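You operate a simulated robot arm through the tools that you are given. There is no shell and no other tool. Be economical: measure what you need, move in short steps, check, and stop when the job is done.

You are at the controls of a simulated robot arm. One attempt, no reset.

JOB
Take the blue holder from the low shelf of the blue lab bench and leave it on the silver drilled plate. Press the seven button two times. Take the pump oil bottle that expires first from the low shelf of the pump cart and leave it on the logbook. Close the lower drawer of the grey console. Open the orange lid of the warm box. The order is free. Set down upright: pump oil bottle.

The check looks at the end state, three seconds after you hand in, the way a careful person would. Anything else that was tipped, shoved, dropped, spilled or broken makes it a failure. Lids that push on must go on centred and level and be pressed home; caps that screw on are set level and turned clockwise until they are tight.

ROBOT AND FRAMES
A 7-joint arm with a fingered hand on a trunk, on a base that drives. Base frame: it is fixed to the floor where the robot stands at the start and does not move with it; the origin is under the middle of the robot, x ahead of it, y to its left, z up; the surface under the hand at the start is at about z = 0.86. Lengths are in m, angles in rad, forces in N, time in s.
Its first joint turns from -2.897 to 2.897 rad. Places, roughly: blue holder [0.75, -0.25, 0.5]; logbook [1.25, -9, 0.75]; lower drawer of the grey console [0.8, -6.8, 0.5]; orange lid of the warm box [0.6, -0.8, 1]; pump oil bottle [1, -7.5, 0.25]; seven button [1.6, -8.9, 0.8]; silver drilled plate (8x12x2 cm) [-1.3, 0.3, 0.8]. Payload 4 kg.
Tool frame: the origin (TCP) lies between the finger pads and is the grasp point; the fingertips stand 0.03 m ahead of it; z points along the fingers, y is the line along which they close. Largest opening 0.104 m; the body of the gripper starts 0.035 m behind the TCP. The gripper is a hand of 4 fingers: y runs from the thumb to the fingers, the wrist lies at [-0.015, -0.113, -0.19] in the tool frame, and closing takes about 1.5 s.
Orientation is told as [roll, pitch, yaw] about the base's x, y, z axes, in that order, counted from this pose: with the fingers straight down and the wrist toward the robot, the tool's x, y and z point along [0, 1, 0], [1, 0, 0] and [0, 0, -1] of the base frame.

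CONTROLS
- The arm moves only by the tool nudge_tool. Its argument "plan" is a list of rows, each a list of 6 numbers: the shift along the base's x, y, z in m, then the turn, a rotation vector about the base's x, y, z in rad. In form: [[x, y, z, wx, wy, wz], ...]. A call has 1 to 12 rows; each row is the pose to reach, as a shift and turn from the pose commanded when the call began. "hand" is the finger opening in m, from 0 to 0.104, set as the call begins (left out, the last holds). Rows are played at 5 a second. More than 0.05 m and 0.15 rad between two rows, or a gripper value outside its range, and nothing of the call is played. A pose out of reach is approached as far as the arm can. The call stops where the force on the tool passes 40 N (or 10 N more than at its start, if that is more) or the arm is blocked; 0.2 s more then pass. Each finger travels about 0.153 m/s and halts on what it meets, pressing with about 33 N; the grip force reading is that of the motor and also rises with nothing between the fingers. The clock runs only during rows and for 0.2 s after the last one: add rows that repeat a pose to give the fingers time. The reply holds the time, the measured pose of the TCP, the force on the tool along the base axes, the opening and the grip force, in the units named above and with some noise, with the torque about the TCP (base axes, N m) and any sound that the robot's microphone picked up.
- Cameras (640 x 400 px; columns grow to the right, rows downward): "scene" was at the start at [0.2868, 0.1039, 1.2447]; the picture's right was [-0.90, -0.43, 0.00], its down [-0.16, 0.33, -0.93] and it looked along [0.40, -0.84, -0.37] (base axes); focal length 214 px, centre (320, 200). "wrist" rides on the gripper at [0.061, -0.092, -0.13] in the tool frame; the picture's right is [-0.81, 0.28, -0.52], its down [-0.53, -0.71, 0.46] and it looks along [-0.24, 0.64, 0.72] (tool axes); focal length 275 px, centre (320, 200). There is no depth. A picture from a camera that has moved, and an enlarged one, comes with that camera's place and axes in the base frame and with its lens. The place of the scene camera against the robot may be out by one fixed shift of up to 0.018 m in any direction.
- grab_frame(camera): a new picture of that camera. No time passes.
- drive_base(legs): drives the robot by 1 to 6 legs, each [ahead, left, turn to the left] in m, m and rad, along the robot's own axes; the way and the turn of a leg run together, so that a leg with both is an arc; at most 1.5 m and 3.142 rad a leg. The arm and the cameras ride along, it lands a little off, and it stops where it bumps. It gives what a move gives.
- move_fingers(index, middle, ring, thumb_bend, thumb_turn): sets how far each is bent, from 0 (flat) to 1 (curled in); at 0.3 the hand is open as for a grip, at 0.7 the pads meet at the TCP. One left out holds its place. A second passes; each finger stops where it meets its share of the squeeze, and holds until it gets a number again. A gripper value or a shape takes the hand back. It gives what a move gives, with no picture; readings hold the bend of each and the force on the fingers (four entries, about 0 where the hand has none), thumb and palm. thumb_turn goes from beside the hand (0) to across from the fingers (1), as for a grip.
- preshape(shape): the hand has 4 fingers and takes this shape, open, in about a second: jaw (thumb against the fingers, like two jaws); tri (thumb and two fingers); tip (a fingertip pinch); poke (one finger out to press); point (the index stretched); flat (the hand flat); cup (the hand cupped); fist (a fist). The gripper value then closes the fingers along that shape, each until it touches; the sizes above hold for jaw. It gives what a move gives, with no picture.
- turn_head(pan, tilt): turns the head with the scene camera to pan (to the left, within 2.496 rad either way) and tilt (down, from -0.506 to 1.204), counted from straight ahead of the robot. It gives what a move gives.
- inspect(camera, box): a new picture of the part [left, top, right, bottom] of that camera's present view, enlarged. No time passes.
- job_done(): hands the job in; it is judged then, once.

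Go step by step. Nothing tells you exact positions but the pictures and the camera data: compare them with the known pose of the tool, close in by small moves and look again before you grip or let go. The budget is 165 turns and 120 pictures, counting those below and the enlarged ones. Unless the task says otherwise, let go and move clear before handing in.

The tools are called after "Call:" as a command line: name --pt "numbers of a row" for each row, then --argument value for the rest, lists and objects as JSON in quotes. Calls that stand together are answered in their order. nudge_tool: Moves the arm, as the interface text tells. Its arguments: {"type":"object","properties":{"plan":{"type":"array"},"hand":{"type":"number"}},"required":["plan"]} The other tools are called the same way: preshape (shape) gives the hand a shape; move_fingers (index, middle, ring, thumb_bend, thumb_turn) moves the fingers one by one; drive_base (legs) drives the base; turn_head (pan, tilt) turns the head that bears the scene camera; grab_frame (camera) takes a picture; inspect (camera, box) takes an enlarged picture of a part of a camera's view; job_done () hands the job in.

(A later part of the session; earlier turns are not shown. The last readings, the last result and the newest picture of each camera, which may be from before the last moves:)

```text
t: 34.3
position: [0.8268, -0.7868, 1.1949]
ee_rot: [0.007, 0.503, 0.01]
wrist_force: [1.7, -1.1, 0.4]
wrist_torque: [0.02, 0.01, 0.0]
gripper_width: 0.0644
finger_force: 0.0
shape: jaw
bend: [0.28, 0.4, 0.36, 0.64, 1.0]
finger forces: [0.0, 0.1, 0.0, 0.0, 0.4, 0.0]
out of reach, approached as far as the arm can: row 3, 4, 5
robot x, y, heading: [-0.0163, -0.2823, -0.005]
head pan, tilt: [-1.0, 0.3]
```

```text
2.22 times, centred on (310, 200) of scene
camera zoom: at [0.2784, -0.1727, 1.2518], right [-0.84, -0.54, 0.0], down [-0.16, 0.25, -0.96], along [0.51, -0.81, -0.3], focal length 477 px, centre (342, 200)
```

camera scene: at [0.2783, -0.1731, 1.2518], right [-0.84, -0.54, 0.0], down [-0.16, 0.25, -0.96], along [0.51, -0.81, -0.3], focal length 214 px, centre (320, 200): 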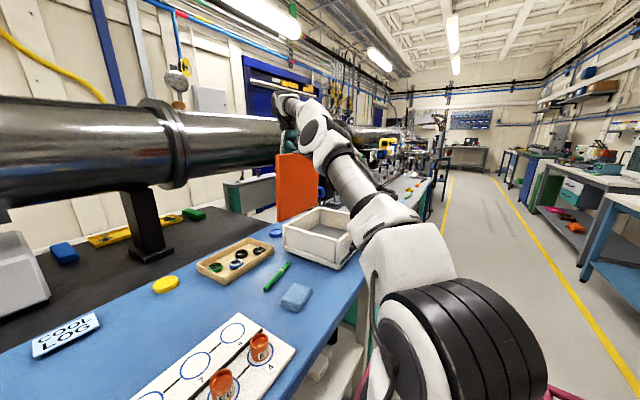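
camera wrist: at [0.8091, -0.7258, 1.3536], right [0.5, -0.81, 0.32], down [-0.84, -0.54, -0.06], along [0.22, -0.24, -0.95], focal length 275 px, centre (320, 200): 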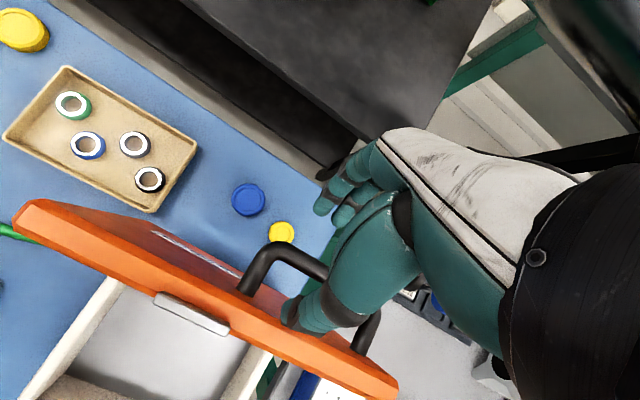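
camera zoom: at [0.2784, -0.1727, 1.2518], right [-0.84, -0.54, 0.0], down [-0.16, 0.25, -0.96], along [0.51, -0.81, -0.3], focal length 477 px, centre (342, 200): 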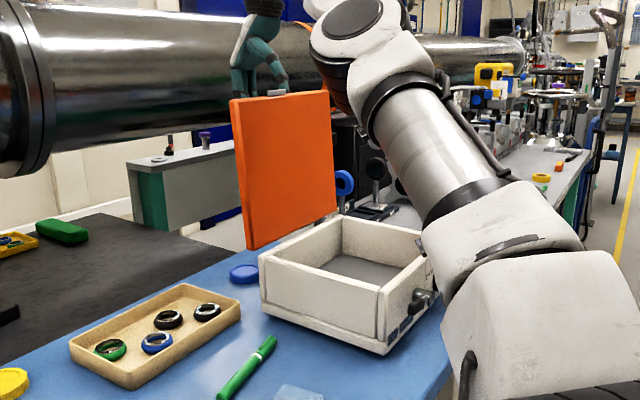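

Call:
nudge_tool --pt "0 0 0.0 0 -0.12 0" --pt "0 0 0.0 0 -0.25 0" --pt "0 0 0.02 0 -0.35 0" --pt "0.0 0 0.05 0 -0.45 0" --pt "-0.02 0 0.07 0 -0.5 0"

Call:
grab_frame --camera "wrist"

Call:
inspect --camera "scene" --box '[230, 110, 390, 290]'

```text
t: 35.5
position: [0.808, -0.7863, 1.2638]
ee_rot: [0.002, 0.002, 0.011]
wrist_force: [0.6, -0.6, -0.4]
wrist_torque: [0.04, 0.0, 0.0]
gripper_width: 0.0646
finger_force: 0.0
shape: jaw
bend: [0.28, 0.4, 0.36, 0.63, 1.0]
finger forces: [0.1, 0.0, 0.1, 0.0, 0.0, 0.1]
robot x, y, heading: [-0.0217, -0.2813, 0.001]
head pan, tilt: [-1.0, 0.3]
```

```text
83 pictures are left
camera wrist: at [0.7159, -0.7252, 1.3949], right [0.28, -0.81, 0.51], down [-0.71, -0.54, -0.46], along [0.65, -0.24, -0.73], focal length 275 px, centre (320, 200)
```

wrist: 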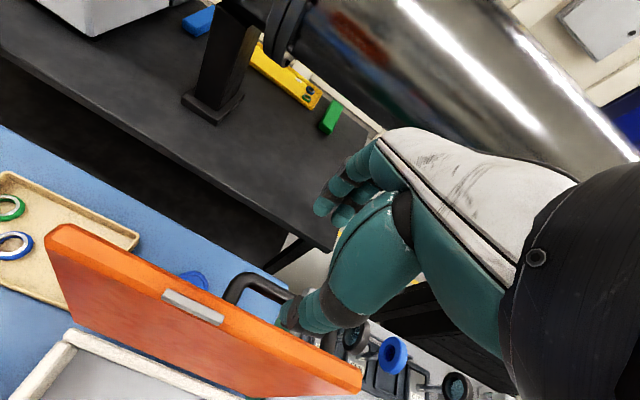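

```text
2.22 times, centred on (310, 200) of scene
camera zoom: at [0.2786, -0.1726, 1.2517], right [-0.84, -0.54, 0.0], down [-0.16, 0.25, -0.96], along [0.51, -0.81, -0.3], focal length 477 px, centre (342, 200)
```

zoom: 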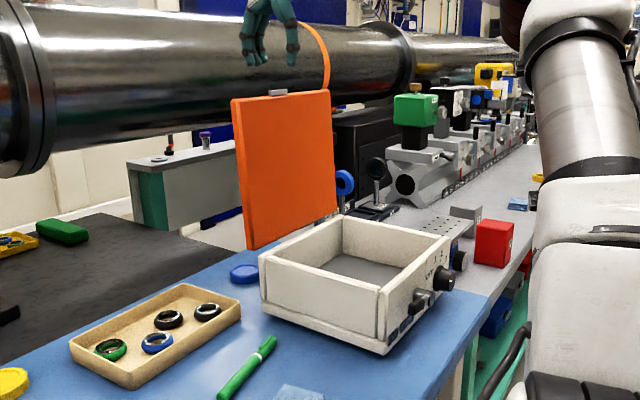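

The lid stands open, leaning past upright and staying by itself. I retract the arm over it and then drive left for the blue holder.

Call:
nudge_tool --pt "0 0 0.04 0 0 0" --pt "-0.02 0.01 0.08 0 0 0" --pt "-0.06 0.03 0.1 0 0 0" --pt "-0.1 0.06 0.1 0 0 0" --pt "-0.14 0.09 0.1 0 0 0" --pt "-0.16 0.13 0.1 0 0 0" --pt "-0.16 0.17 0.1 0 0 0" --pt "-0.16 0.21 0.1 0 0 0" --pt "-0.16 0.25 0.1 0 0 0" --pt "-0.16 0.29 0.1 0 0 0" --pt "-0.16 0.33 0.1 0 0 0" --pt "-0.16 0.37 0.1 0 0 0" --hand 0.104

Call:
drive_base --legs '[[0, 0.5, 0]]'

Call:
turn_head --pan -0.6 --tilt 0.8

Call:
grab_frame --camera "scene"

Call:
grab_frame --camera "wrist"

```text
t: 38.1
position: [0.6447, -0.4168, 1.3641]
ee_rot: [0.002, 0.004, 0.008]
wrist_force: [0.4, 0.2, -0.6]
wrist_torque: [0.04, -0.01, -0.03]
gripper_width: 0.1037
finger_force: 0.1
shape: jaw
bend: [0.3, 0.3, 0.3, 0.3, 0.98]
finger forces: [0.0, 0.1, 0.0, 0.0, 0.1, 0.1]
robot x, y, heading: [-0.0176, -0.2834, -0.004]
head pan, tilt: [-1.0, 0.3]
```

```text
t: 41.0
position: [0.6476, 0.0812, 1.3648]
ee_rot: [0.001, 0.0, 0.009]
wrist_force: [0.5, -0.2, -0.2]
wrist_torque: [0.02, 0.02, 0.0]
gripper_width: 0.104
finger_force: 0.2
shape: jaw
bend: [0.3, 0.3, 0.3, 0.3, 0.98]
finger forces: [0.0, 0.1, 0.0, 0.0, 0.0, 0.1]
robot x, y, heading: [-0.0162, 0.2168, -0.007]
head pan, tilt: [-1.0, 0.3]
```

```text
t: 42.0
position: [0.6475, 0.0796, 1.3644]
ee_rot: [0.001, 0.003, 0.009]
wrist_force: [1.0, 0.3, -0.1]
wrist_torque: [-0.02, -0.04, 0.0]
gripper_width: 0.1035
finger_force: 0.0
shape: jaw
bend: [0.3, 0.3, 0.3, 0.3, 0.98]
finger forces: [0.1, 0.0, 0.0, 0.1, 0.0, 0.0]
robot x, y, heading: [-0.0174, 0.2157, -0.005]
head pan, tilt: [-0.6, 0.799]
```

```text
81 pictures are left
camera scene: at [0.297, 0.3574, 1.2075], right [-0.57, -0.82, 0.0], down [-0.59, 0.41, -0.7], along [0.57, -0.4, -0.72], focal length 214 px, centre (320, 200)
```

scene: 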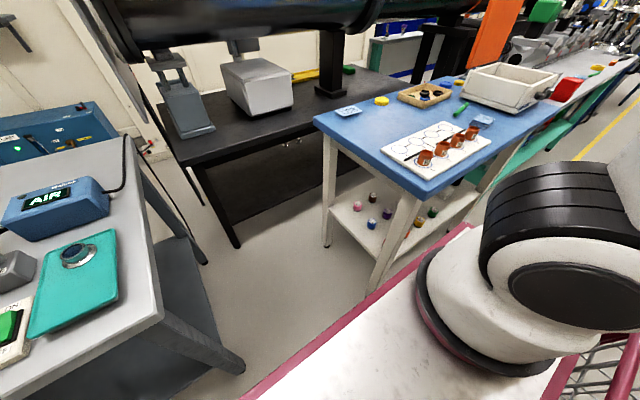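

```text
80 pictures are left
camera wrist: at [0.5561, 0.1415, 1.4945], right [0.28, -0.81, 0.52], down [-0.71, -0.54, -0.45], along [0.64, -0.24, -0.73], focal length 275 px, centre (320, 200)
```

wrist: 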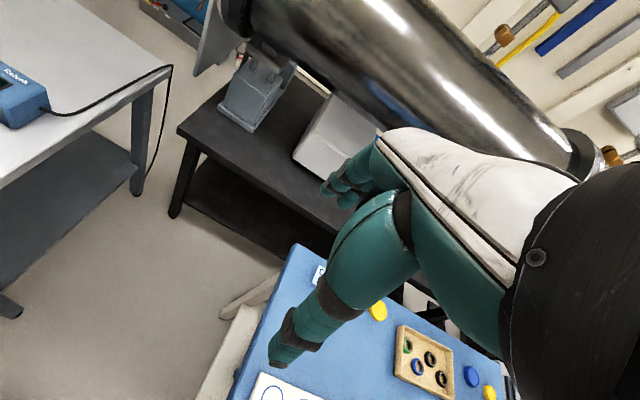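

Call:
inspect --camera "scene" --box '[310, 150, 470, 270]'

```text
3.33 times, centred on (390, 210) of scene
camera zoom: at [0.297, 0.3574, 1.2075], right [-0.57, -0.82, 0.0], down [-0.59, 0.41, -0.7], along [0.57, -0.4, -0.72], focal length 715 px, centre (87, 167)
```

zoom: 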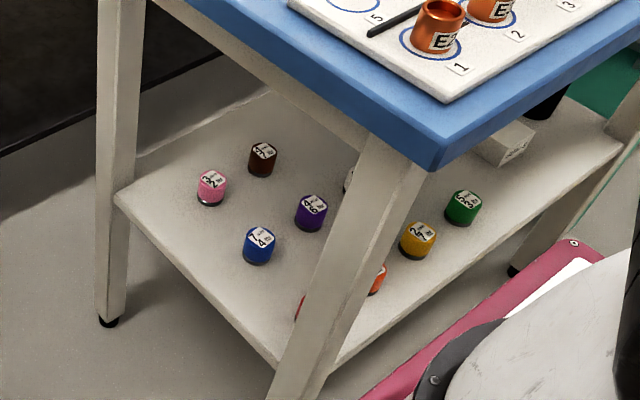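

The blue holder is at about (0.664, −0.187, 0.415) on the shelf, with its neighbours 10 cm away. I tilt the fingers toward the bench end and come down in the gap to its left.

Call:
nudge_tool --pt "0.003 0.01 -0.03 -0.14 0 0" --pt "0.006 0.02 -0.06 -0.28 0 0" --pt "0.01 0.03 -0.1 -0.42 0 0" --pt "0.014 0.04 -0.14 -0.56 0 0" --pt "0.016 0.05 -0.18 -0.7 0 0" --pt "0.016 0.06 -0.22 -0.8 0 0" --pt "0.016 0.06 -0.26 -0.8 0 0" --pt "0.016 0.06 -0.3 -0.8 0 0" --pt "0.016 0.06 -0.34 -0.8 0 0" --pt "0.016 0.06 -0.38 -0.8 0 0" --pt "0.016 0.06 -0.42 -0.8 0 0" --pt "0.016 0.06 -0.46 -0.8 0 0" --hand 0.08

Call:
grab_frame --camera "wrist"

Call:
grab_frame --camera "scene"

```text
t: 44.5
position: [0.662, 0.1384, 0.9049]
ee_rot: [-0.796, 0.008, 0.003]
wrist_force: [-0.3, 0.2, 0.1]
wrist_torque: [-0.01, -0.02, 0.0]
gripper_width: 0.0801
finger_force: 0.0
shape: jaw
bend: [0.27, 0.35, 0.32, 0.52, 0.99]
finger forces: [0.1, 0.0, 0.0, 0.0, 0.0, 0.0]
robot x, y, heading: [-0.0159, 0.2184, -0.005]
head pan, tilt: [-0.6, 0.799]
```

```text
78 pictures are left
camera wrist: at [0.5703, 0.2762, 0.9508], right [0.28, -0.19, 0.94], down [-0.71, -0.7, 0.07], along [0.64, -0.69, -0.34], focal length 275 px, centre (320, 200)
```

wrist: 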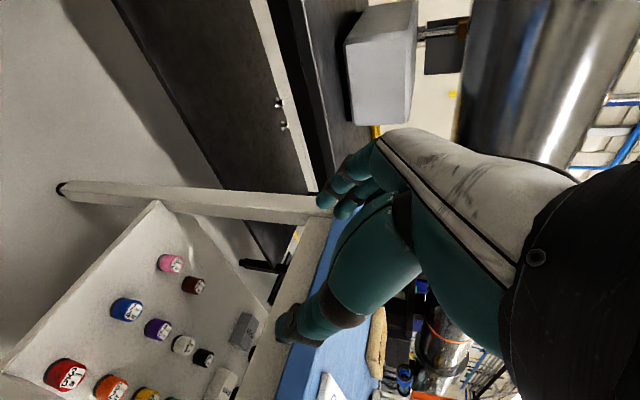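

```text
77 pictures are left
camera scene: at [0.2968, 0.3574, 1.2075], right [-0.57, -0.82, 0.0], down [-0.59, 0.41, -0.7], along [0.57, -0.4, -0.72], focal length 214 px, centre (320, 200)
```

scene: 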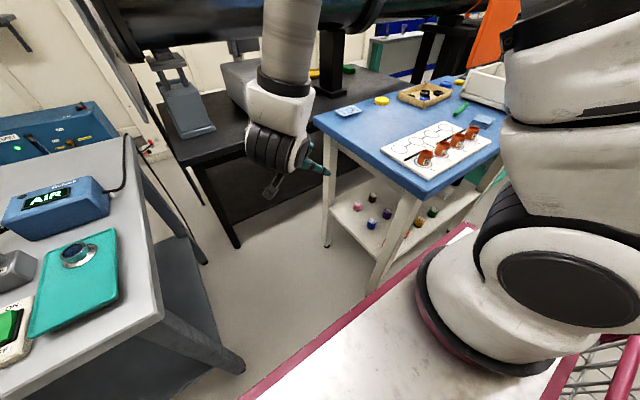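

Call:
nudge_tool --pt "0 0 -0.045 0 0 0" --pt "0 -0.01 -0.09 0 0 0" --pt "0 -0.02 -0.135 0 0 0" --pt "0 -0.04 -0.18 0 0 0" --pt "0 -0.06 -0.225 0 0 0" --pt "0 -0.09 -0.26 0 0 0" --pt "0 -0.12 -0.29 0 0 0" --pt "0 -0.15 -0.32 0 0 0" --pt "0 -0.18 -0.34 0 0 0"

Call:
grab_frame --camera "wrist"

```text
t: 46.5
position: [0.665, -0.0387, 0.5645]
ee_rot: [-0.797, 0.008, 0.004]
wrist_force: [-0.6, -0.3, -0.5]
wrist_torque: [0.03, 0.0, 0.03]
gripper_width: 0.0803
finger_force: 0.1
shape: jaw
bend: [0.27, 0.35, 0.32, 0.52, 0.99]
finger forces: [0.1, 0.1, 0.0, 0.0, 0.1, 0.0]
robot x, y, heading: [-0.0146, 0.2182, -0.004]
head pan, tilt: [-0.6, 0.799]
```

```text
76 pictures are left
camera wrist: at [0.5723, 0.0973, 0.6114], right [0.28, -0.19, 0.94], down [-0.71, -0.7, 0.07], along [0.65, -0.69, -0.34], focal length 275 px, centre (320, 200)
```

wrist: 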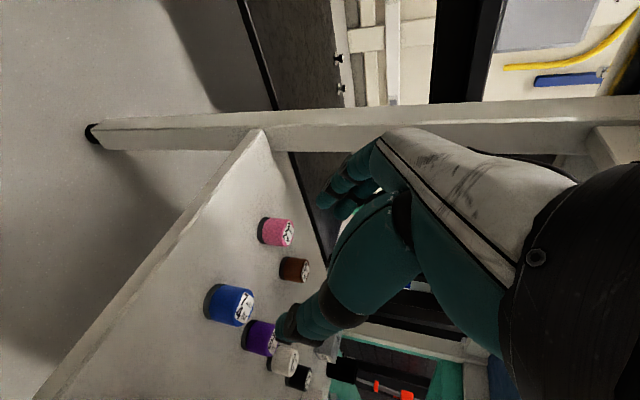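

The holder stays at (0.664, −0.186, 0.412). I slide in diagonally with the fingers on either side of it.

Call:
nudge_tool --pt "0 -0.035 -0.03 0 0 0" --pt "0 -0.07 -0.06 0 0 0" --pt "0 -0.105 -0.09 0 0 0" --pt "0 -0.125 -0.11 0 0 0" --pt "0 -0.145 -0.126 0 0 0"

Call:
grab_frame --camera "wrist"

```text
t: 48.0
position: [0.7152, -0.1361, 0.437]
ee_rot: [-0.793, 0.008, 0.062]
wrist_force: [0.6, -0.4, 0.0]
wrist_torque: [0.03, 0.02, -0.02]
gripper_width: 0.0803
finger_force: 0.1
shape: jaw
bend: [0.27, 0.35, 0.32, 0.52, 0.99]
finger forces: [0.0, 0.0, 0.1, 0.1, 0.0, 0.0]
robot x, y, heading: [0.0123, 0.2278, 0.038]
head pan, tilt: [-0.6, 0.799]
stopped in row 5: the arm was blocked; the commanded pose is now the measured one
```

```text
75 pictures are left
camera wrist: at [0.6159, -0.0054, 0.4852], right [0.29, -0.18, 0.94], down [-0.67, -0.74, 0.07], along [0.68, -0.65, -0.34], focal length 275 px, centre (320, 200)
```

wrist: 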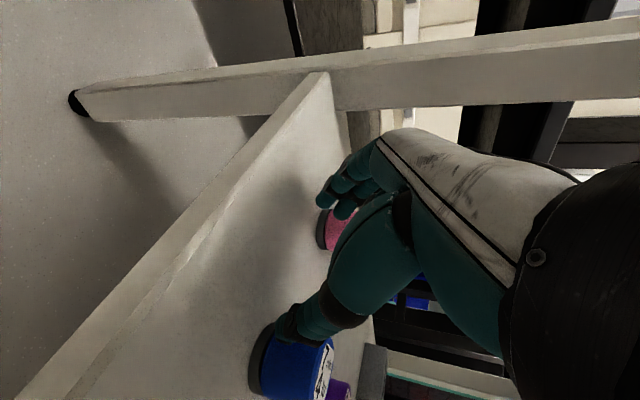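

The arm was blocked and the base was pushed slightly. I back off the way I came and look at what touched.

Call:
nudge_tool --pt "0 0.03 0.027 0 0 0" --pt "0 0.06 0.054 0 0 0" --pt "0 0.1 0.085 0 0 0"

Call:
grab_frame --camera "scene"

Call:
grab_frame --camera "wrist"

```text
refused: row 3 steps farther than a row can; nothing moved
```

```text
74 pictures are left
camera scene: at [0.3206, 0.3794, 1.2071], right [-0.53, -0.85, 0.0], down [-0.61, 0.38, -0.7], along [0.59, -0.37, -0.72], focal length 214 px, centre (320, 200)
```

scene: 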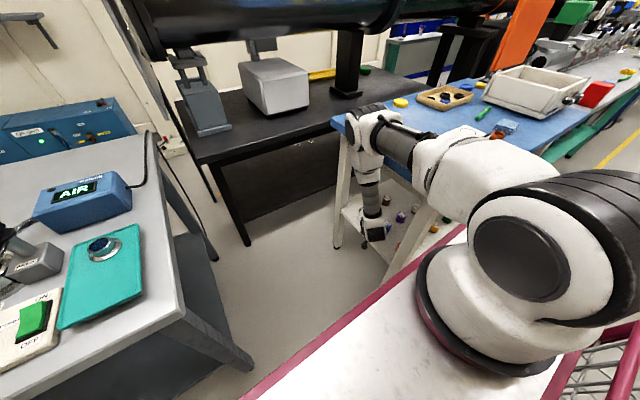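

```text
73 pictures are left
camera wrist: at [0.6159, -0.0054, 0.4852], right [0.29, -0.18, 0.94], down [-0.67, -0.74, 0.07], along [0.68, -0.65, -0.34], focal length 275 px, centre (320, 200)
```

wrist: 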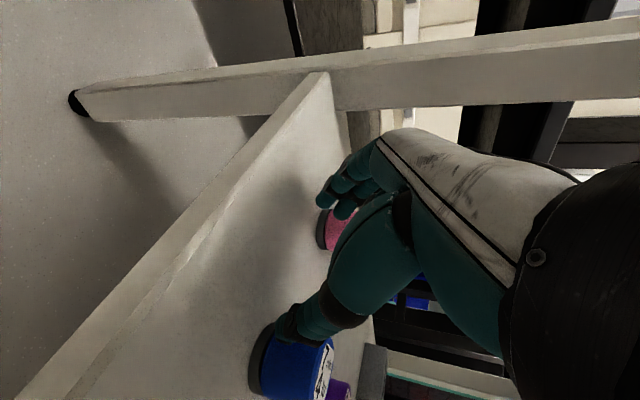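

Call:
nudge_tool --pt "0 0.025 0.025 0 0 0" --pt "0 0.055 0.05 0 0 0" --pt "0 0.085 0.08 0 0 0" --pt "0 0.115 0.11 0 0 0" --pt "0 0.145 0.14 0 0 0" --pt "0 0.165 0.18 0 0 0"

Call:
grab_frame --camera "scene"

```text
t: 49.4
position: [0.713, 0.0257, 0.6201]
ee_rot: [-0.793, 0.006, 0.057]
wrist_force: [-0.2, -0.3, 0.0]
wrist_torque: [0.02, 0.01, -0.04]
gripper_width: 0.0804
finger_force: 0.2
shape: jaw
bend: [0.27, 0.35, 0.32, 0.52, 0.99]
finger forces: [0.0, 0.1, 0.1, 0.1, 0.1, 0.1]
robot x, y, heading: [0.0117, 0.2212, 0.04]
head pan, tilt: [-0.6, 0.799]
```

```text
72 pictures are left
camera scene: at [0.3201, 0.377, 1.2074], right [-0.53, -0.85, 0.0], down [-0.61, 0.38, -0.7], along [0.59, -0.37, -0.72], focal length 214 px, centre (320, 200)
```

scene: 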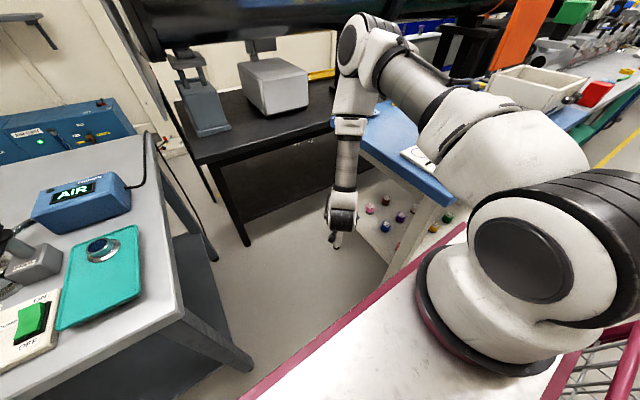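

I raise the arm clear to check the bench top before trying again.

Call:
nudge_tool --pt "-0.01 0.03 0.04 0 0 0" --pt "-0.01 0.06 0.08 0 0 0" --pt "-0.01 0.09 0.12 0 0 0" --pt "-0.01 0.11 0.16 0 0 0" --pt "-0.01 0.12 0.2 0 0 0" --pt "-0.01 0.12 0.24 0 0 0" --pt "-0.01 0.12 0.28 0 0 0" --pt "-0.01 0.12 0.32 0 0 0" --pt "-0.01 0.12 0.36 0 0 0"

Call:
grab_frame --camera "scene"

```text
refused: row 1 steps farther than a row can; nothing moved
```

```text
71 pictures are left
camera scene: at [0.3201, 0.377, 1.2074], right [-0.53, -0.85, 0.0], down [-0.61, 0.38, -0.7], along [0.59, -0.37, -0.72], focal length 214 px, centre (320, 200)
```

scene: 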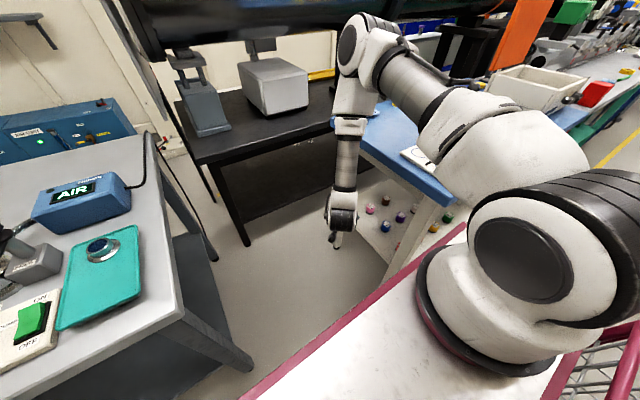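

Call:
nudge_tool --pt "0 0.02 0.04 0 0 0" --pt "0 0.04 0.08 0 0 0" --pt "0 0.06 0.12 0 0 0" --pt "0 0.08 0.16 0 0 0" --pt "0 0.1 0.2 0 0 0" --pt "0 0.11 0.24 0 0 0" --pt "0 0.12 0.28 0 0 0" --pt "0 0.12 0.32 0 0 0" --pt "0 0.12 0.36 0 0 0"

Call:
grab_frame --camera "scene"

```text
t: 51.4
position: [0.714, 0.144, 0.9778]
ee_rot: [-0.795, 0.01, 0.058]
wrist_force: [1.3, -0.2, 0.0]
wrist_torque: [-0.02, 0.01, 0.0]
gripper_width: 0.0801
finger_force: 0.1
shape: jaw
bend: [0.27, 0.35, 0.32, 0.52, 0.99]
finger forces: [0.0, 0.1, 0.0, 0.1, 0.0, 0.0]
robot x, y, heading: [0.0142, 0.2214, 0.036]
head pan, tilt: [-0.6, 0.799]
```

```text
70 pictures are left
camera scene: at [0.3203, 0.3771, 1.2073], right [-0.53, -0.85, 0.0], down [-0.61, 0.38, -0.7], along [0.59, -0.37, -0.72], focal length 214 px, centre (320, 200)
```

scene: 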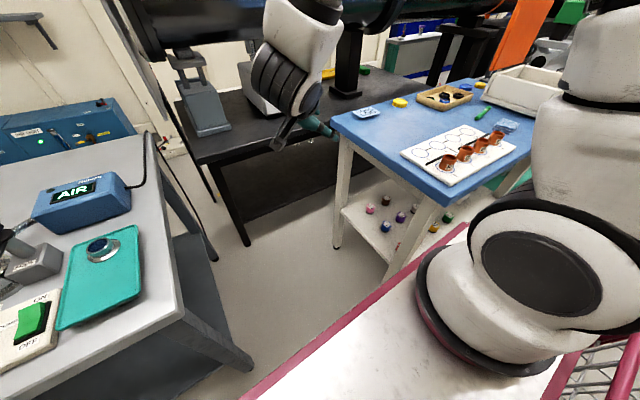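

Nothing on the bench was disturbed; the forearm lay against the bench edge. I drive further left so that the forearm comes in beside the bench.

Call:
drive_base --legs '[[-0.03, 0.3, -0.036]]'

Call:
nudge_tool --pt "0 -0.04 -0.02 0 0 0" --pt "0 -0.08 -0.04 0 0 0" --pt "0 -0.12 -0.06 0 0 0" --pt "0 -0.16 -0.08 0 0 0" --pt "0 -0.2 -0.1 0 0 0" --pt "0 -0.24 -0.12 0 0 0" --pt "-0.01 -0.27 -0.15 0 0 0" --pt "-0.02 -0.3 -0.18 0 0 0" --pt "-0.02 -0.32 -0.22 0 0 0" --pt "-0.02 -0.34 -0.26 0 0 0"

Call:
grab_frame --camera "scene"

```text
t: 53.4
position: [0.673, 0.423, 0.9776]
ee_rot: [-0.794, 0.007, 0.024]
wrist_force: [-0.6, -0.5, -0.2]
wrist_torque: [-0.02, 0.0, 0.02]
gripper_width: 0.08
finger_force: 0.1
shape: jaw
bend: [0.27, 0.35, 0.32, 0.52, 0.99]
finger forces: [0.1, 0.1, 0.0, 0.1, 0.0, 0.1]
robot x, y, heading: [-0.0237, 0.5268, 0.002]
head pan, tilt: [-0.6, 0.799]
```

```text
t: 55.6
position: [0.6531, 0.1074, 0.7665]
ee_rot: [-0.795, 0.008, 0.023]
wrist_force: [0.5, -0.2, 0.3]
wrist_torque: [0.0, -0.02, -0.01]
gripper_width: 0.0802
finger_force: 0.1
shape: jaw
bend: [0.27, 0.35, 0.32, 0.53, 0.99]
finger forces: [0.1, 0.0, 0.0, 0.1, 0.0, 0.1]
out of reach, approached as far as the arm can: row 9, 10
robot x, y, heading: [-0.0268, 0.5283, 0.003]
head pan, tilt: [-0.6, 0.799]
```

```text
69 pictures are left
camera scene: at [0.2891, 0.6685, 1.2074], right [-0.56, -0.83, 0.0], down [-0.59, 0.4, -0.7], along [0.58, -0.39, -0.72], focal length 214 px, centre (320, 200)
```

scene: 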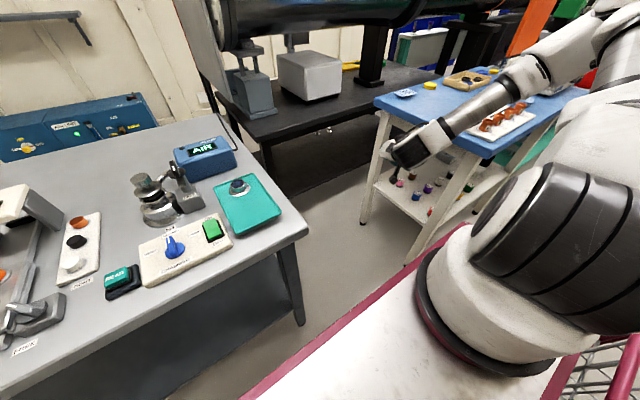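

The elbow swings out over the bench in this stance. Better: raise the arm, turn the base to face the bench's end (heading −90°) and reach forward from there.

Call:
nudge_tool --pt "0 0.04 0.03 0 0 0" --pt "0 0.08 0.06 0.05 0 0" --pt "0 0.11 0.1 0.15 0 0" --pt "0 0.13 0.14 0.25 0 0" --pt "0 0.14 0.18 0.35 0 0" --pt "-0.01 0.14 0.22 0.45 0 0" --pt "-0.03 0.14 0.26 0.55 0 0" --pt "-0.05 0.14 0.3 0.65 0 0" --pt "-0.07 0.14 0.34 0.75 0 0" --pt "-0.08 0.14 0.38 0.8 0 0" --pt "-0.09 0.14 0.42 0.8 0 0" --pt "-0.1 0.14 0.46 0.8 0 0"

Call:
grab_frame --camera "scene"

```text
t: 58.2
position: [0.5539, 0.2478, 1.2277]
ee_rot: [0.005, -0.015, 0.021]
wrist_force: [-0.1, 0.6, -0.1]
wrist_torque: [0.01, 0.0, 0.02]
gripper_width: 0.0802
finger_force: 0.1
shape: jaw
bend: [0.27, 0.35, 0.32, 0.53, 0.99]
finger forces: [0.0, 0.0, 0.0, 0.0, 0.0, 0.1]
robot x, y, heading: [-0.0271, 0.5223, 0.002]
head pan, tilt: [-0.6, 0.799]
```

```text
68 pictures are left
camera scene: at [0.289, 0.6685, 1.2074], right [-0.56, -0.83, 0.0], down [-0.59, 0.4, -0.7], along [0.58, -0.39, -0.72], focal length 214 px, centre (320, 200)
```

scene: 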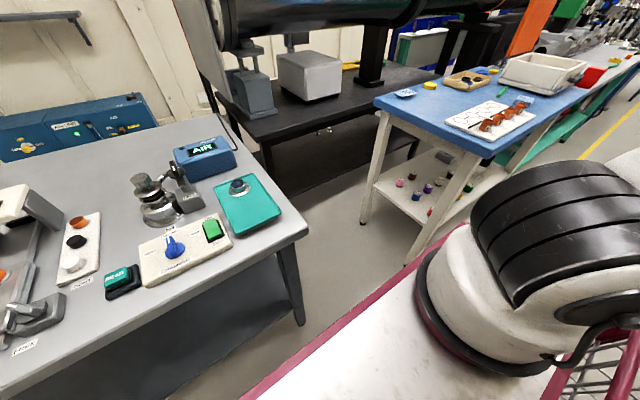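

Call:
drive_base --legs '[[0, 0, -1.571], [0, 0.2, 0]]'

Call:
turn_head --pan 0.1 --tilt 0.8

Call:
grab_frame --camera "scene"

```text
t: 63.6
position: [-0.1079, -0.0515, 1.2272]
ee_rot: [0.005, -0.012, -1.56]
wrist_force: [0.0, -0.3, -0.6]
wrist_torque: [0.02, -0.01, -0.01]
gripper_width: 0.08
finger_force: 0.1
shape: jaw
bend: [0.27, 0.35, 0.32, 0.53, 0.99]
finger forces: [0.0, 0.0, 0.0, 0.0, 0.1, 0.1]
robot x, y, heading: [0.176, 0.5251, -1.576]
head pan, tilt: [-0.6, 0.799]
```

```text
t: 64.7
position: [-0.1077, -0.0525, 1.2267]
ee_rot: [0.005, -0.013, -1.56]
wrist_force: [0.4, 0.8, 0.1]
wrist_torque: [0.02, -0.03, -0.02]
gripper_width: 0.0799
finger_force: 0.0
shape: jaw
bend: [0.27, 0.35, 0.32, 0.53, 0.99]
finger forces: [0.0, 0.0, 0.0, 0.0, 0.0, 0.1]
robot x, y, heading: [0.1777, 0.5267, -1.577]
head pan, tilt: [0.099, 0.799]
```

```text
67 pictures are left
camera scene: at [0.3879, 0.1895, 1.2074], right [-1.0, -0.09, 0.0], down [-0.07, 0.71, -0.7], along [0.06, -0.69, -0.72], focal length 214 px, centre (320, 200)
```

scene: 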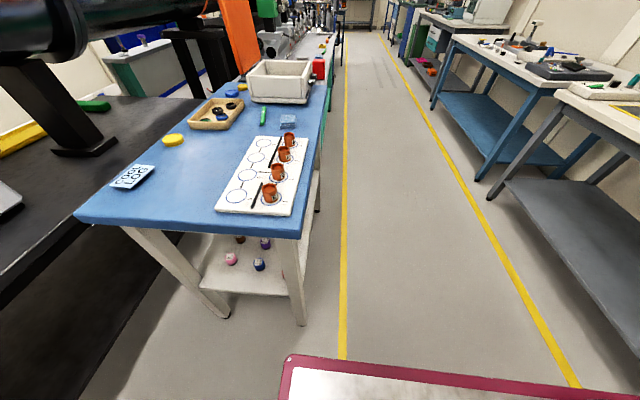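

Facing straight down the aisle puts the holder on the head's side; also the earlier contact was the hand's wrist against the front bench leg. I back out and take a diagonal stance (heading −0.4) so the arm comes in from the open gap.

Call:
drive_base --legs '[[0, -0.2, 0], [0, 0, 1.177], [0.096, -0.151, 0]]'

Call:
turn_head --pan -0.4 --tilt 0.8

Call:
grab_frame --camera "scene"

```text
t: 70.3
position: [0.4304, -0.1334, 1.2277]
ee_rot: [0.005, -0.011, -0.381]
wrist_force: [-0.1, 0.9, -0.1]
wrist_torque: [0.01, 0.02, 0.01]
gripper_width: 0.0803
finger_force: 0.0
shape: jaw
bend: [0.27, 0.35, 0.32, 0.53, 0.99]
finger forces: [0.0, 0.1, 0.0, 0.1, 0.0, 0.1]
robot x, y, heading: [0.0061, 0.3456, -0.396]
head pan, tilt: [0.099, 0.799]
```

```text
t: 71.3
position: [0.43, -0.1332, 1.2264]
ee_rot: [0.005, -0.011, -0.378]
wrist_force: [-0.6, 0.2, 1.0]
wrist_torque: [0.02, -0.04, 0.02]
gripper_width: 0.0802
finger_force: 0.1
shape: jaw
bend: [0.27, 0.35, 0.32, 0.53, 0.99]
finger forces: [0.1, 0.0, 0.0, 0.0, 0.1, 0.1]
robot x, y, heading: [0.007, 0.3488, -0.397]
head pan, tilt: [-0.4, 0.799]
```

```text
66 pictures are left
camera scene: at [0.3685, 0.3699, 1.2074], right [-0.71, -0.7, 0.0], down [-0.5, 0.51, -0.7], along [0.49, -0.5, -0.72], focal length 214 px, centre (320, 200)
```

scene: 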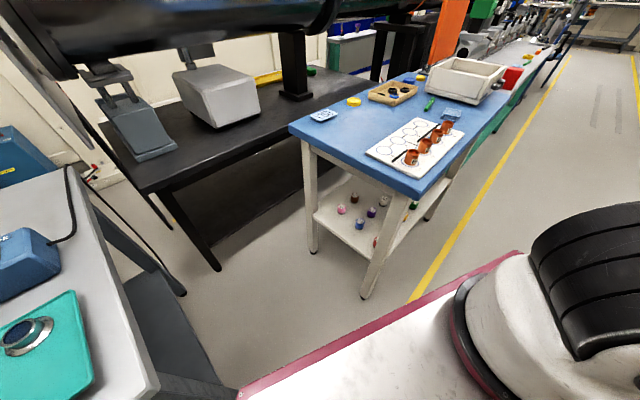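

The stance is good. I swing the hand out to the gap beyond the bench end and set the diagonal, downward-slanted orientation.

Call:
nudge_tool --pt "0.03 0.035 0 0 0 -0.06" --pt "0.06 0.07 0 0 0 -0.13" --pt "0.09 0.105 0 0 0 -0.2" --pt "0.12 0.14 -0.01 0 0 -0.26" --pt "0.15 0.17 -0.02 0 0 -0.26" --pt "0.19 0.2 -0.03 0 0 -0.26" --pt "0.23 0.22 -0.04 0 0 -0.26" --pt "0.27 0.23 -0.06 0 0 -0.26" --pt "0.31 0.24 -0.08 0 0 -0.26" --pt "0.35 0.24 -0.1 0 0 -0.26"

Call:
nudge_tool --pt "0.0 0 -0.02 -0.107 0.08 0" --pt "0.01 0 -0.04 -0.214 0.16 0" --pt "0.01 0 -0.07 -0.321 0.24 0" --pt "0.02 0 -0.1 -0.428 0.32 0" --pt "0.02 0 -0.13 -0.535 0.4 0" --pt "0.02 0 -0.16 -0.642 0.478 0" --pt "0.02 0 -0.2 -0.642 0.478 0" --pt "0.02 -0.01 -0.24 -0.642 0.478 0"

Call:
grab_frame --camera "wrist"

Call:
grab_frame --camera "scene"

```text
refused: row 6 steps farther than a row can; nothing moved
```

```text
t: 73.1
position: [0.4736, -0.1594, 0.9993]
ee_rot: [-0.778, 0.178, -0.448]
wrist_force: [-0.2, -0.1, 0.6]
wrist_torque: [-0.01, -0.01, 0.04]
gripper_width: 0.0799
finger_force: 0.1
shape: jaw
bend: [0.27, 0.35, 0.32, 0.53, 0.99]
finger forces: [0.1, 0.1, 0.1, 0.0, 0.0, 0.0]
out of reach, approached as far as the arm can: row 7, 8
robot x, y, heading: [0.0061, 0.3499, -0.399]
head pan, tilt: [-0.4, 0.799]
```

```text
65 pictures are left
camera wrist: at [0.4587, -0.0003, 1.0644], right [0.3, -0.38, 0.87], down [-0.93, -0.33, 0.17], along [0.22, -0.86, -0.46], focal length 275 px, centre (320, 200)
```

wrist: 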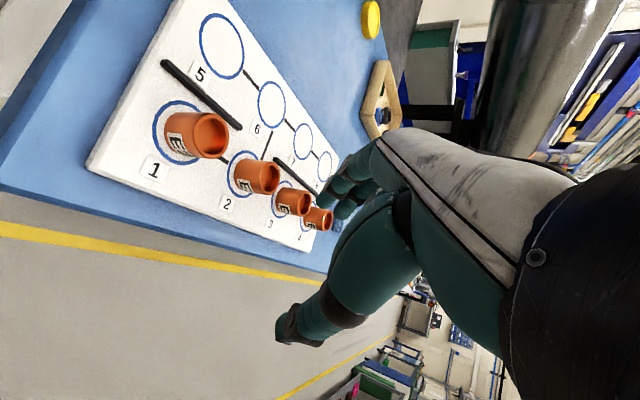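

```text
64 pictures are left
camera scene: at [0.3683, 0.37, 1.2074], right [-0.72, -0.7, 0.0], down [-0.5, 0.51, -0.7], along [0.49, -0.5, -0.72], focal length 214 px, centre (320, 200)
```

scene: 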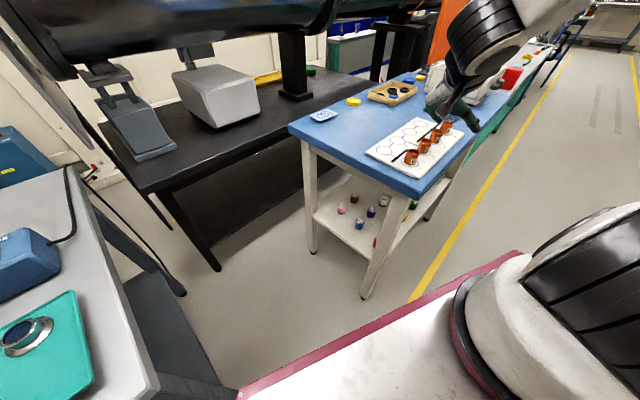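

The first move was refused and the second ran over the bench at height without touching. I lift straight up and carry the hand over to the gap.

Call:
nudge_tool --pt "0 0 0.04 0 0 0" --pt "0 0.01 0.08 0 0 0" --pt "0 0.02 0.12 0 0 0" --pt "0.03 0.04 0.14 0 0 0" --pt "0.06 0.07 0.14 0 0 0" --pt "0.09 0.1 0.14 0 0 0" --pt "0.12 0.13 0.14 0 0 0" --pt "0.15 0.16 0.14 0 0 0" --pt "0.18 0.19 0.14 0 0 0" --pt "0.21 0.215 0.14 0 0 0" --pt "0.24 0.23 0.13 0 0 0" --pt "0.28 0.24 0.12 0 0 0"

Call:
grab_frame --camera "scene"

```text
t: 75.7
position: [0.7529, 0.0806, 1.1195]
ee_rot: [-0.775, 0.175, -0.451]
wrist_force: [-0.8, -0.5, 0.4]
wrist_torque: [0.06, -0.01, 0.01]
gripper_width: 0.0799
finger_force: 0.2
shape: jaw
bend: [0.27, 0.35, 0.32, 0.53, 0.99]
finger forces: [0.0, 0.1, 0.0, 0.0, 0.0, 0.1]
robot x, y, heading: [0.0074, 0.3482, -0.399]
head pan, tilt: [-0.4, 0.799]
```

```text
63 pictures are left
camera scene: at [0.3682, 0.3698, 1.2075], right [-0.72, -0.7, 0.0], down [-0.5, 0.51, -0.7], along [0.49, -0.5, -0.72], focal length 214 px, centre (320, 200)
```

scene: 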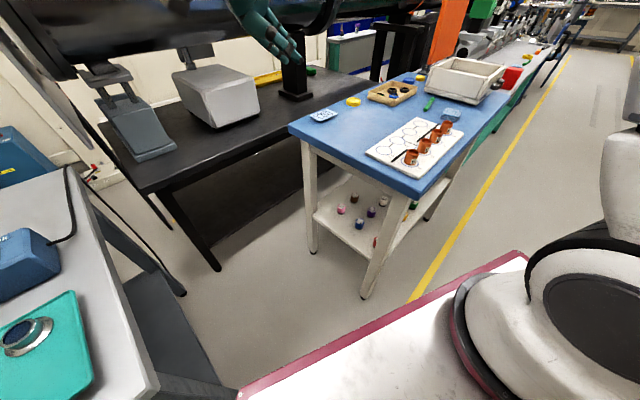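

Call:
nudge_tool --pt "0.01 0 -0.04 -0.03 -0.04 -0.05" --pt "0.02 0 -0.08 -0.06 -0.08 -0.1" --pt "0.03 0 -0.12 -0.104 -0.144 -0.176" --pt "0.04 0 -0.165 -0.104 -0.144 -0.176" --pt "0.05 0 -0.21 -0.104 -0.144 -0.176" --pt "0.05 -0.01 -0.255 -0.104 -0.144 -0.176" --pt "0.05 -0.02 -0.3 -0.104 -0.144 -0.176" --pt "0.05 -0.03 -0.345 -0.104 -0.144 -0.176" --pt "0.05 -0.05 -0.385 -0.104 -0.144 -0.176" --pt "0.05 -0.06 -0.425 -0.104 -0.144 -0.176"

Call:
grab_frame --camera "wrist"

Call:
grab_frame --camera "scene"

```text
t: 77.9
position: [0.803, 0.0225, 0.6946]
ee_rot: [-0.79, -0.001, -0.627]
wrist_force: [0.0, -0.5, 0.2]
wrist_torque: [0.04, 0.03, 0.06]
gripper_width: 0.0801
finger_force: 0.0
shape: jaw
bend: [0.27, 0.35, 0.32, 0.53, 0.99]
finger forces: [0.0, 0.0, 0.1, 0.1, 0.1, 0.0]
robot x, y, heading: [0.0037, 0.3481, -0.4]
head pan, tilt: [-0.4, 0.799]
```

```text
62 pictures are left
camera wrist: at [0.8084, 0.1864, 0.7421], right [0.11, -0.32, 0.94], down [-0.99, -0.15, 0.06], along [0.12, -0.93, -0.34], focal length 275 px, centre (320, 200)
```

wrist: 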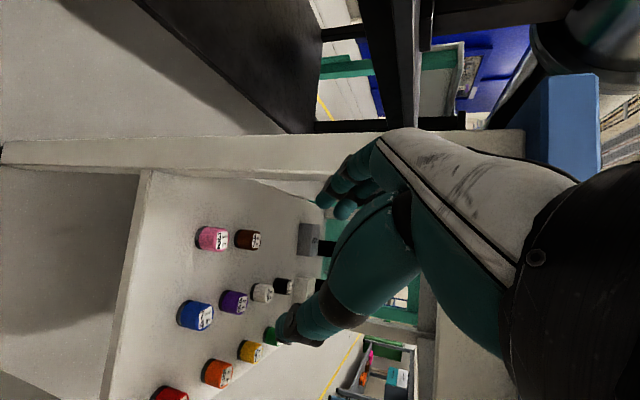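

```text
61 pictures are left
camera scene: at [0.3684, 0.37, 1.2074], right [-0.72, -0.7, 0.0], down [-0.5, 0.51, -0.7], along [0.49, -0.5, -0.72], focal length 214 px, centre (320, 200)
```

scene: 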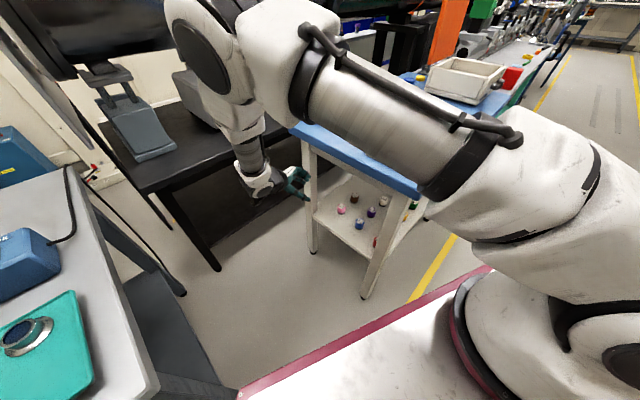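

The slanted pose is reached with the bench clear, and the blue holder is where expected. I advance part of the way along the finger direction.

Call:
nudge_tool --pt "-0.018 -0.026 -0.032 0 0 0" --pt "-0.036 -0.052 -0.064 0 0 0" --pt "-0.054 -0.078 -0.096 0 0 0" --pt "-0.072 -0.104 -0.128 0 0 0" --pt "-0.088 -0.13 -0.158 0 0 0"

Call:
grab_frame --camera "wrist"

Call:
grab_frame --camera "scene"

```text
t: 79.1
position: [0.7134, -0.1082, 0.5364]
ee_rot: [-0.792, 0.002, -0.626]
wrist_force: [0.3, -1.3, -0.3]
wrist_torque: [-0.01, 0.01, 0.06]
gripper_width: 0.0798
finger_force: 0.1
shape: jaw
bend: [0.27, 0.35, 0.32, 0.53, 0.99]
finger forces: [0.0, 0.0, 0.1, 0.0, 0.0, 0.0]
robot x, y, heading: [0.0067, 0.3494, -0.399]
head pan, tilt: [-0.4, 0.799]
```

```text
60 pictures are left
camera wrist: at [0.7203, 0.0565, 0.584], right [0.1, -0.32, 0.94], down [-0.99, -0.15, 0.06], along [0.12, -0.93, -0.34], focal length 275 px, centre (320, 200)
```

wrist: 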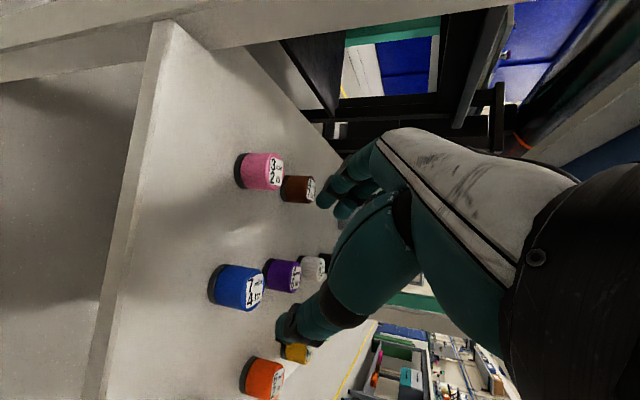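

```text
59 pictures are left
camera scene: at [0.3685, 0.3701, 1.2074], right [-0.72, -0.7, 0.0], down [-0.5, 0.51, -0.7], along [0.49, -0.5, -0.72], focal length 214 px, centre (320, 200)
```

scene: 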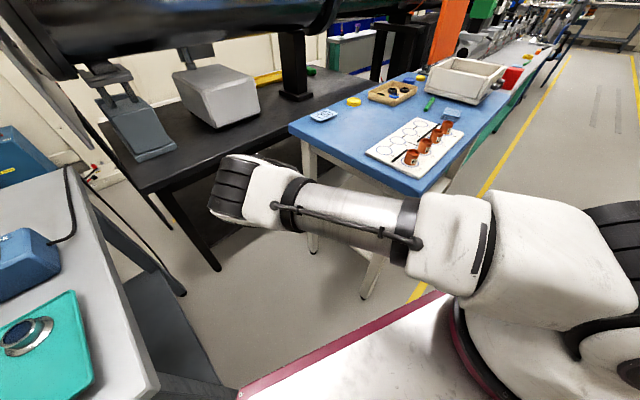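

Call:
nudge_tool --pt "-0.018 -0.026 -0.032 0 0 0" --pt "-0.036 -0.053 -0.066 0 0 0" --pt "-0.054 -0.079 -0.099 0 0 0"

Call:
grab_frame --camera "wrist"

```text
t: 79.9
position: [0.662, -0.1876, 0.4366]
ee_rot: [-0.792, -0.001, -0.628]
wrist_force: [1.0, 0.0, 0.3]
wrist_torque: [0.0, -0.01, -0.02]
gripper_width: 0.0799
finger_force: 0.1
shape: jaw
bend: [0.27, 0.35, 0.32, 0.53, 0.99]
finger forces: [0.0, 0.0, 0.0, 0.0, 0.1, 0.0]
robot x, y, heading: [0.0022, 0.3491, -0.393]
head pan, tilt: [-0.4, 0.799]
```

```text
58 pictures are left
camera wrist: at [0.6673, -0.0226, 0.4845], right [0.11, -0.32, 0.94], down [-0.99, -0.15, 0.06], along [0.12, -0.93, -0.34], focal length 275 px, centre (320, 200)
```

wrist: 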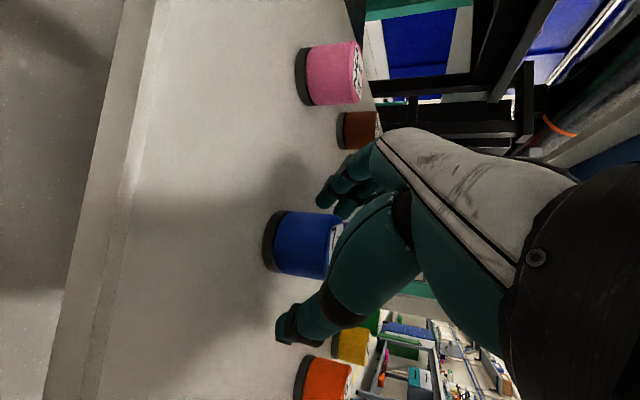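

The blue holder is between thumb and fingers. I close the hand.

Call:
nudge_tool --pt "0 0 0 0 0 0" --pt "0 0 0 0 0 0" --pt "0 0 0 0 0 0" --pt "0 0 0 0 0 0" --pt "0 0 0 0 0 0" --pt "0 0 0 0 0 0" --pt "0 0 0 0 0 0" --hand 0.0

Call:
nudge_tool --pt "0 0 0.015 0 0 0" --pt "0 0 0.03 0 0 0"

Call:
grab_frame --camera "wrist"

```text
t: 81.5
position: [0.6616, -0.1885, 0.4361]
ee_rot: [-0.793, 0.001, -0.629]
wrist_force: [0.0, 0.1, 0.2]
wrist_torque: [0.01, -0.02, -0.03]
gripper_width: 0.0071
finger_force: 32.7
shape: jaw
bend: [0.73, 0.7, 0.7, 0.82, 1.0]
finger forces: [4.0, 0.0, 0.0, 0.0, 4.0, 0.1]
robot x, y, heading: [0.0118, 0.3467, -0.397]
head pan, tilt: [-0.4, 0.799]
```

```text
t: 82.1
position: [0.6611, -0.1871, 0.4673]
ee_rot: [-0.792, 0.001, -0.624]
wrist_force: [0.1, 1.3, -0.8]
wrist_torque: [0.0, 0.0, 0.02]
gripper_width: 0.0072
finger_force: 33.1
shape: jaw
bend: [0.73, 0.7, 0.7, 0.82, 1.0]
finger forces: [3.6, 0.0, 0.0, 0.0, 3.2, 0.0]
robot x, y, heading: [0.0064, 0.3451, -0.397]
head pan, tilt: [-0.4, 0.799]
```

```text
57 pictures are left
camera wrist: at [0.666, -0.0225, 0.5147], right [0.11, -0.32, 0.94], down [-0.99, -0.15, 0.06], along [0.12, -0.93, -0.34], focal length 275 px, centre (320, 200)
```

wrist: 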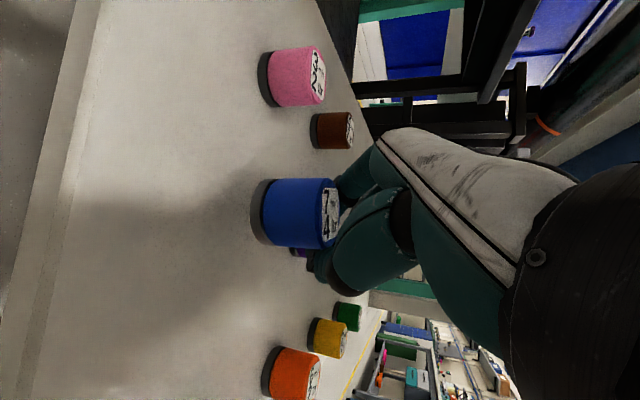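

Call:
inspect --camera "wrist" --box '[220, 130, 420, 330]'

```text
2.00 times, centred on (320, 230) of wrist
camera zoom: at [0.666, -0.0225, 0.5147], right [0.11, -0.32, 0.94], down [-0.99, -0.15, 0.06], along [0.12, -0.93, -0.34], focal length 551 px, centre (320, 140)
```

zoom: 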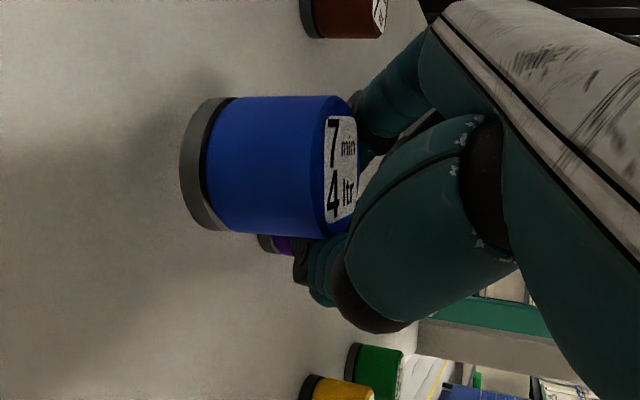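

The holder was lifted but only pinched at its upper edge. I set it back down and regrasp it lower.

Call:
nudge_tool --pt "0 0 -0.015 0 0 0" --pt "0 0 -0.029 0 0 0"

Call:
nudge_tool --pt "0 0 0 0 0 0" --pt "0 0 0 0 0 0" --pt "0 0 0 0 0 0" --pt "0 0 0 0 0 0" --pt "0 0 0 0 0 0" --hand 0.085

Call:
grab_frame --camera "wrist"

```text
t: 82.7
position: [0.662, -0.1866, 0.4372]
ee_rot: [-0.792, 0.002, -0.628]
wrist_force: [-0.1, 0.0, -1.8]
wrist_torque: [-0.04, 0.02, -0.01]
gripper_width: 0.0069
finger_force: 32.9
shape: jaw
bend: [0.73, 0.7, 0.7, 0.82, 1.0]
finger forces: [3.6, 0.1, 0.0, 0.0, 3.3, 0.0]
robot x, y, heading: [0.0065, 0.3524, -0.399]
head pan, tilt: [-0.4, 0.799]
```

```text
t: 83.9
position: [0.6613, -0.1889, 0.4393]
ee_rot: [-0.791, -0.001, -0.627]
wrist_force: [-0.7, -0.3, 0.4]
wrist_torque: [0.01, 0.02, 0.02]
gripper_width: 0.0849
finger_force: 0.0
shape: jaw
bend: [0.27, 0.34, 0.31, 0.48, 0.99]
finger forces: [0.1, 0.0, 0.0, 0.0, 0.0, 0.1]
robot x, y, heading: [0.0042, 0.3487, -0.395]
head pan, tilt: [-0.4, 0.799]
```

```text
55 pictures are left
camera wrist: at [0.6662, -0.0232, 0.4861], right [0.11, -0.32, 0.94], down [-0.99, -0.15, 0.06], along [0.12, -0.93, -0.34], focal length 275 px, centre (320, 200)
```

wrist: 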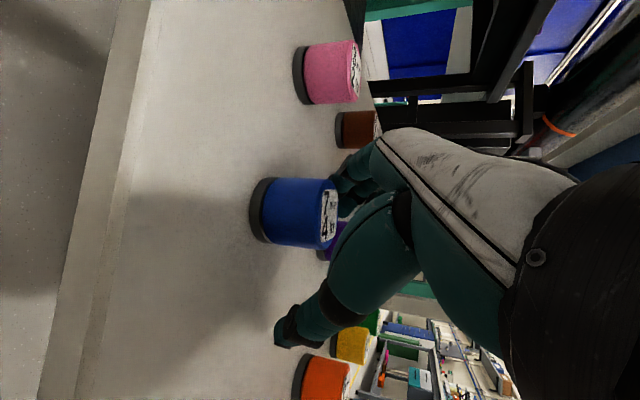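

The holder now stands at about (0.678, −0.176). I back up 2 cm, go 1.2 cm lower and close again.

Call:
nudge_tool --pt "0.008 0.006 0 0 0 0" --pt "0.016 0.012 -0.006 0 0 0" --pt "0.016 0.012 -0.014 0 0 0"

Call:
nudge_tool --pt "0 0 0 0 0 0" --pt "0 0 0 0 0 0" --pt "0 0 0 0 0 0" --pt "0 0 0 0 0 0" --pt "0 0 0 0 0 0" --pt "0 0 0 0 0 0" --pt "0 0 0 0 0 0" --hand 0.0

Call:
grab_frame --camera "wrist"

```text
t: 84.7
position: [0.6776, -0.176, 0.424]
ee_rot: [-0.793, -0.001, -0.626]
wrist_force: [-0.5, 3.2, 9.7]
wrist_torque: [-0.4, -0.35, 0.12]
gripper_width: 0.085
finger_force: 0.1
shape: jaw
bend: [0.27, 0.34, 0.31, 0.48, 0.99]
finger forces: [10.4, 0.0, 0.0, 0.1, 0.0, 0.1]
robot x, y, heading: [0.006, 0.3465, -0.4]
head pan, tilt: [-0.4, 0.799]
```

```text
t: 86.3
position: [0.6775, -0.1753, 0.425]
ee_rot: [-0.793, -0.003, -0.626]
wrist_force: [4.2, -5.4, 20.4]
wrist_torque: [-0.5, -0.3, 0.01]
gripper_width: 0.0106
finger_force: 33.2
shape: jaw
bend: [0.76, 0.7, 0.68, 0.81, 1.0]
finger forces: [31.8, 0.7, 0.0, 0.0, 13.8, 0.2]
robot x, y, heading: [0.0023, 0.3443, -0.395]
head pan, tilt: [-0.4, 0.799]
```

```text
54 pictures are left
camera wrist: at [0.6825, -0.0116, 0.4723], right [0.1, -0.32, 0.94], down [-0.99, -0.15, 0.06], along [0.12, -0.93, -0.33], focal length 275 px, centre (320, 200)
```

wrist: 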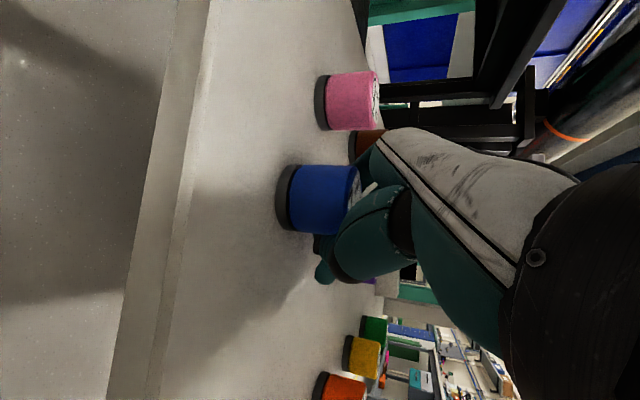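

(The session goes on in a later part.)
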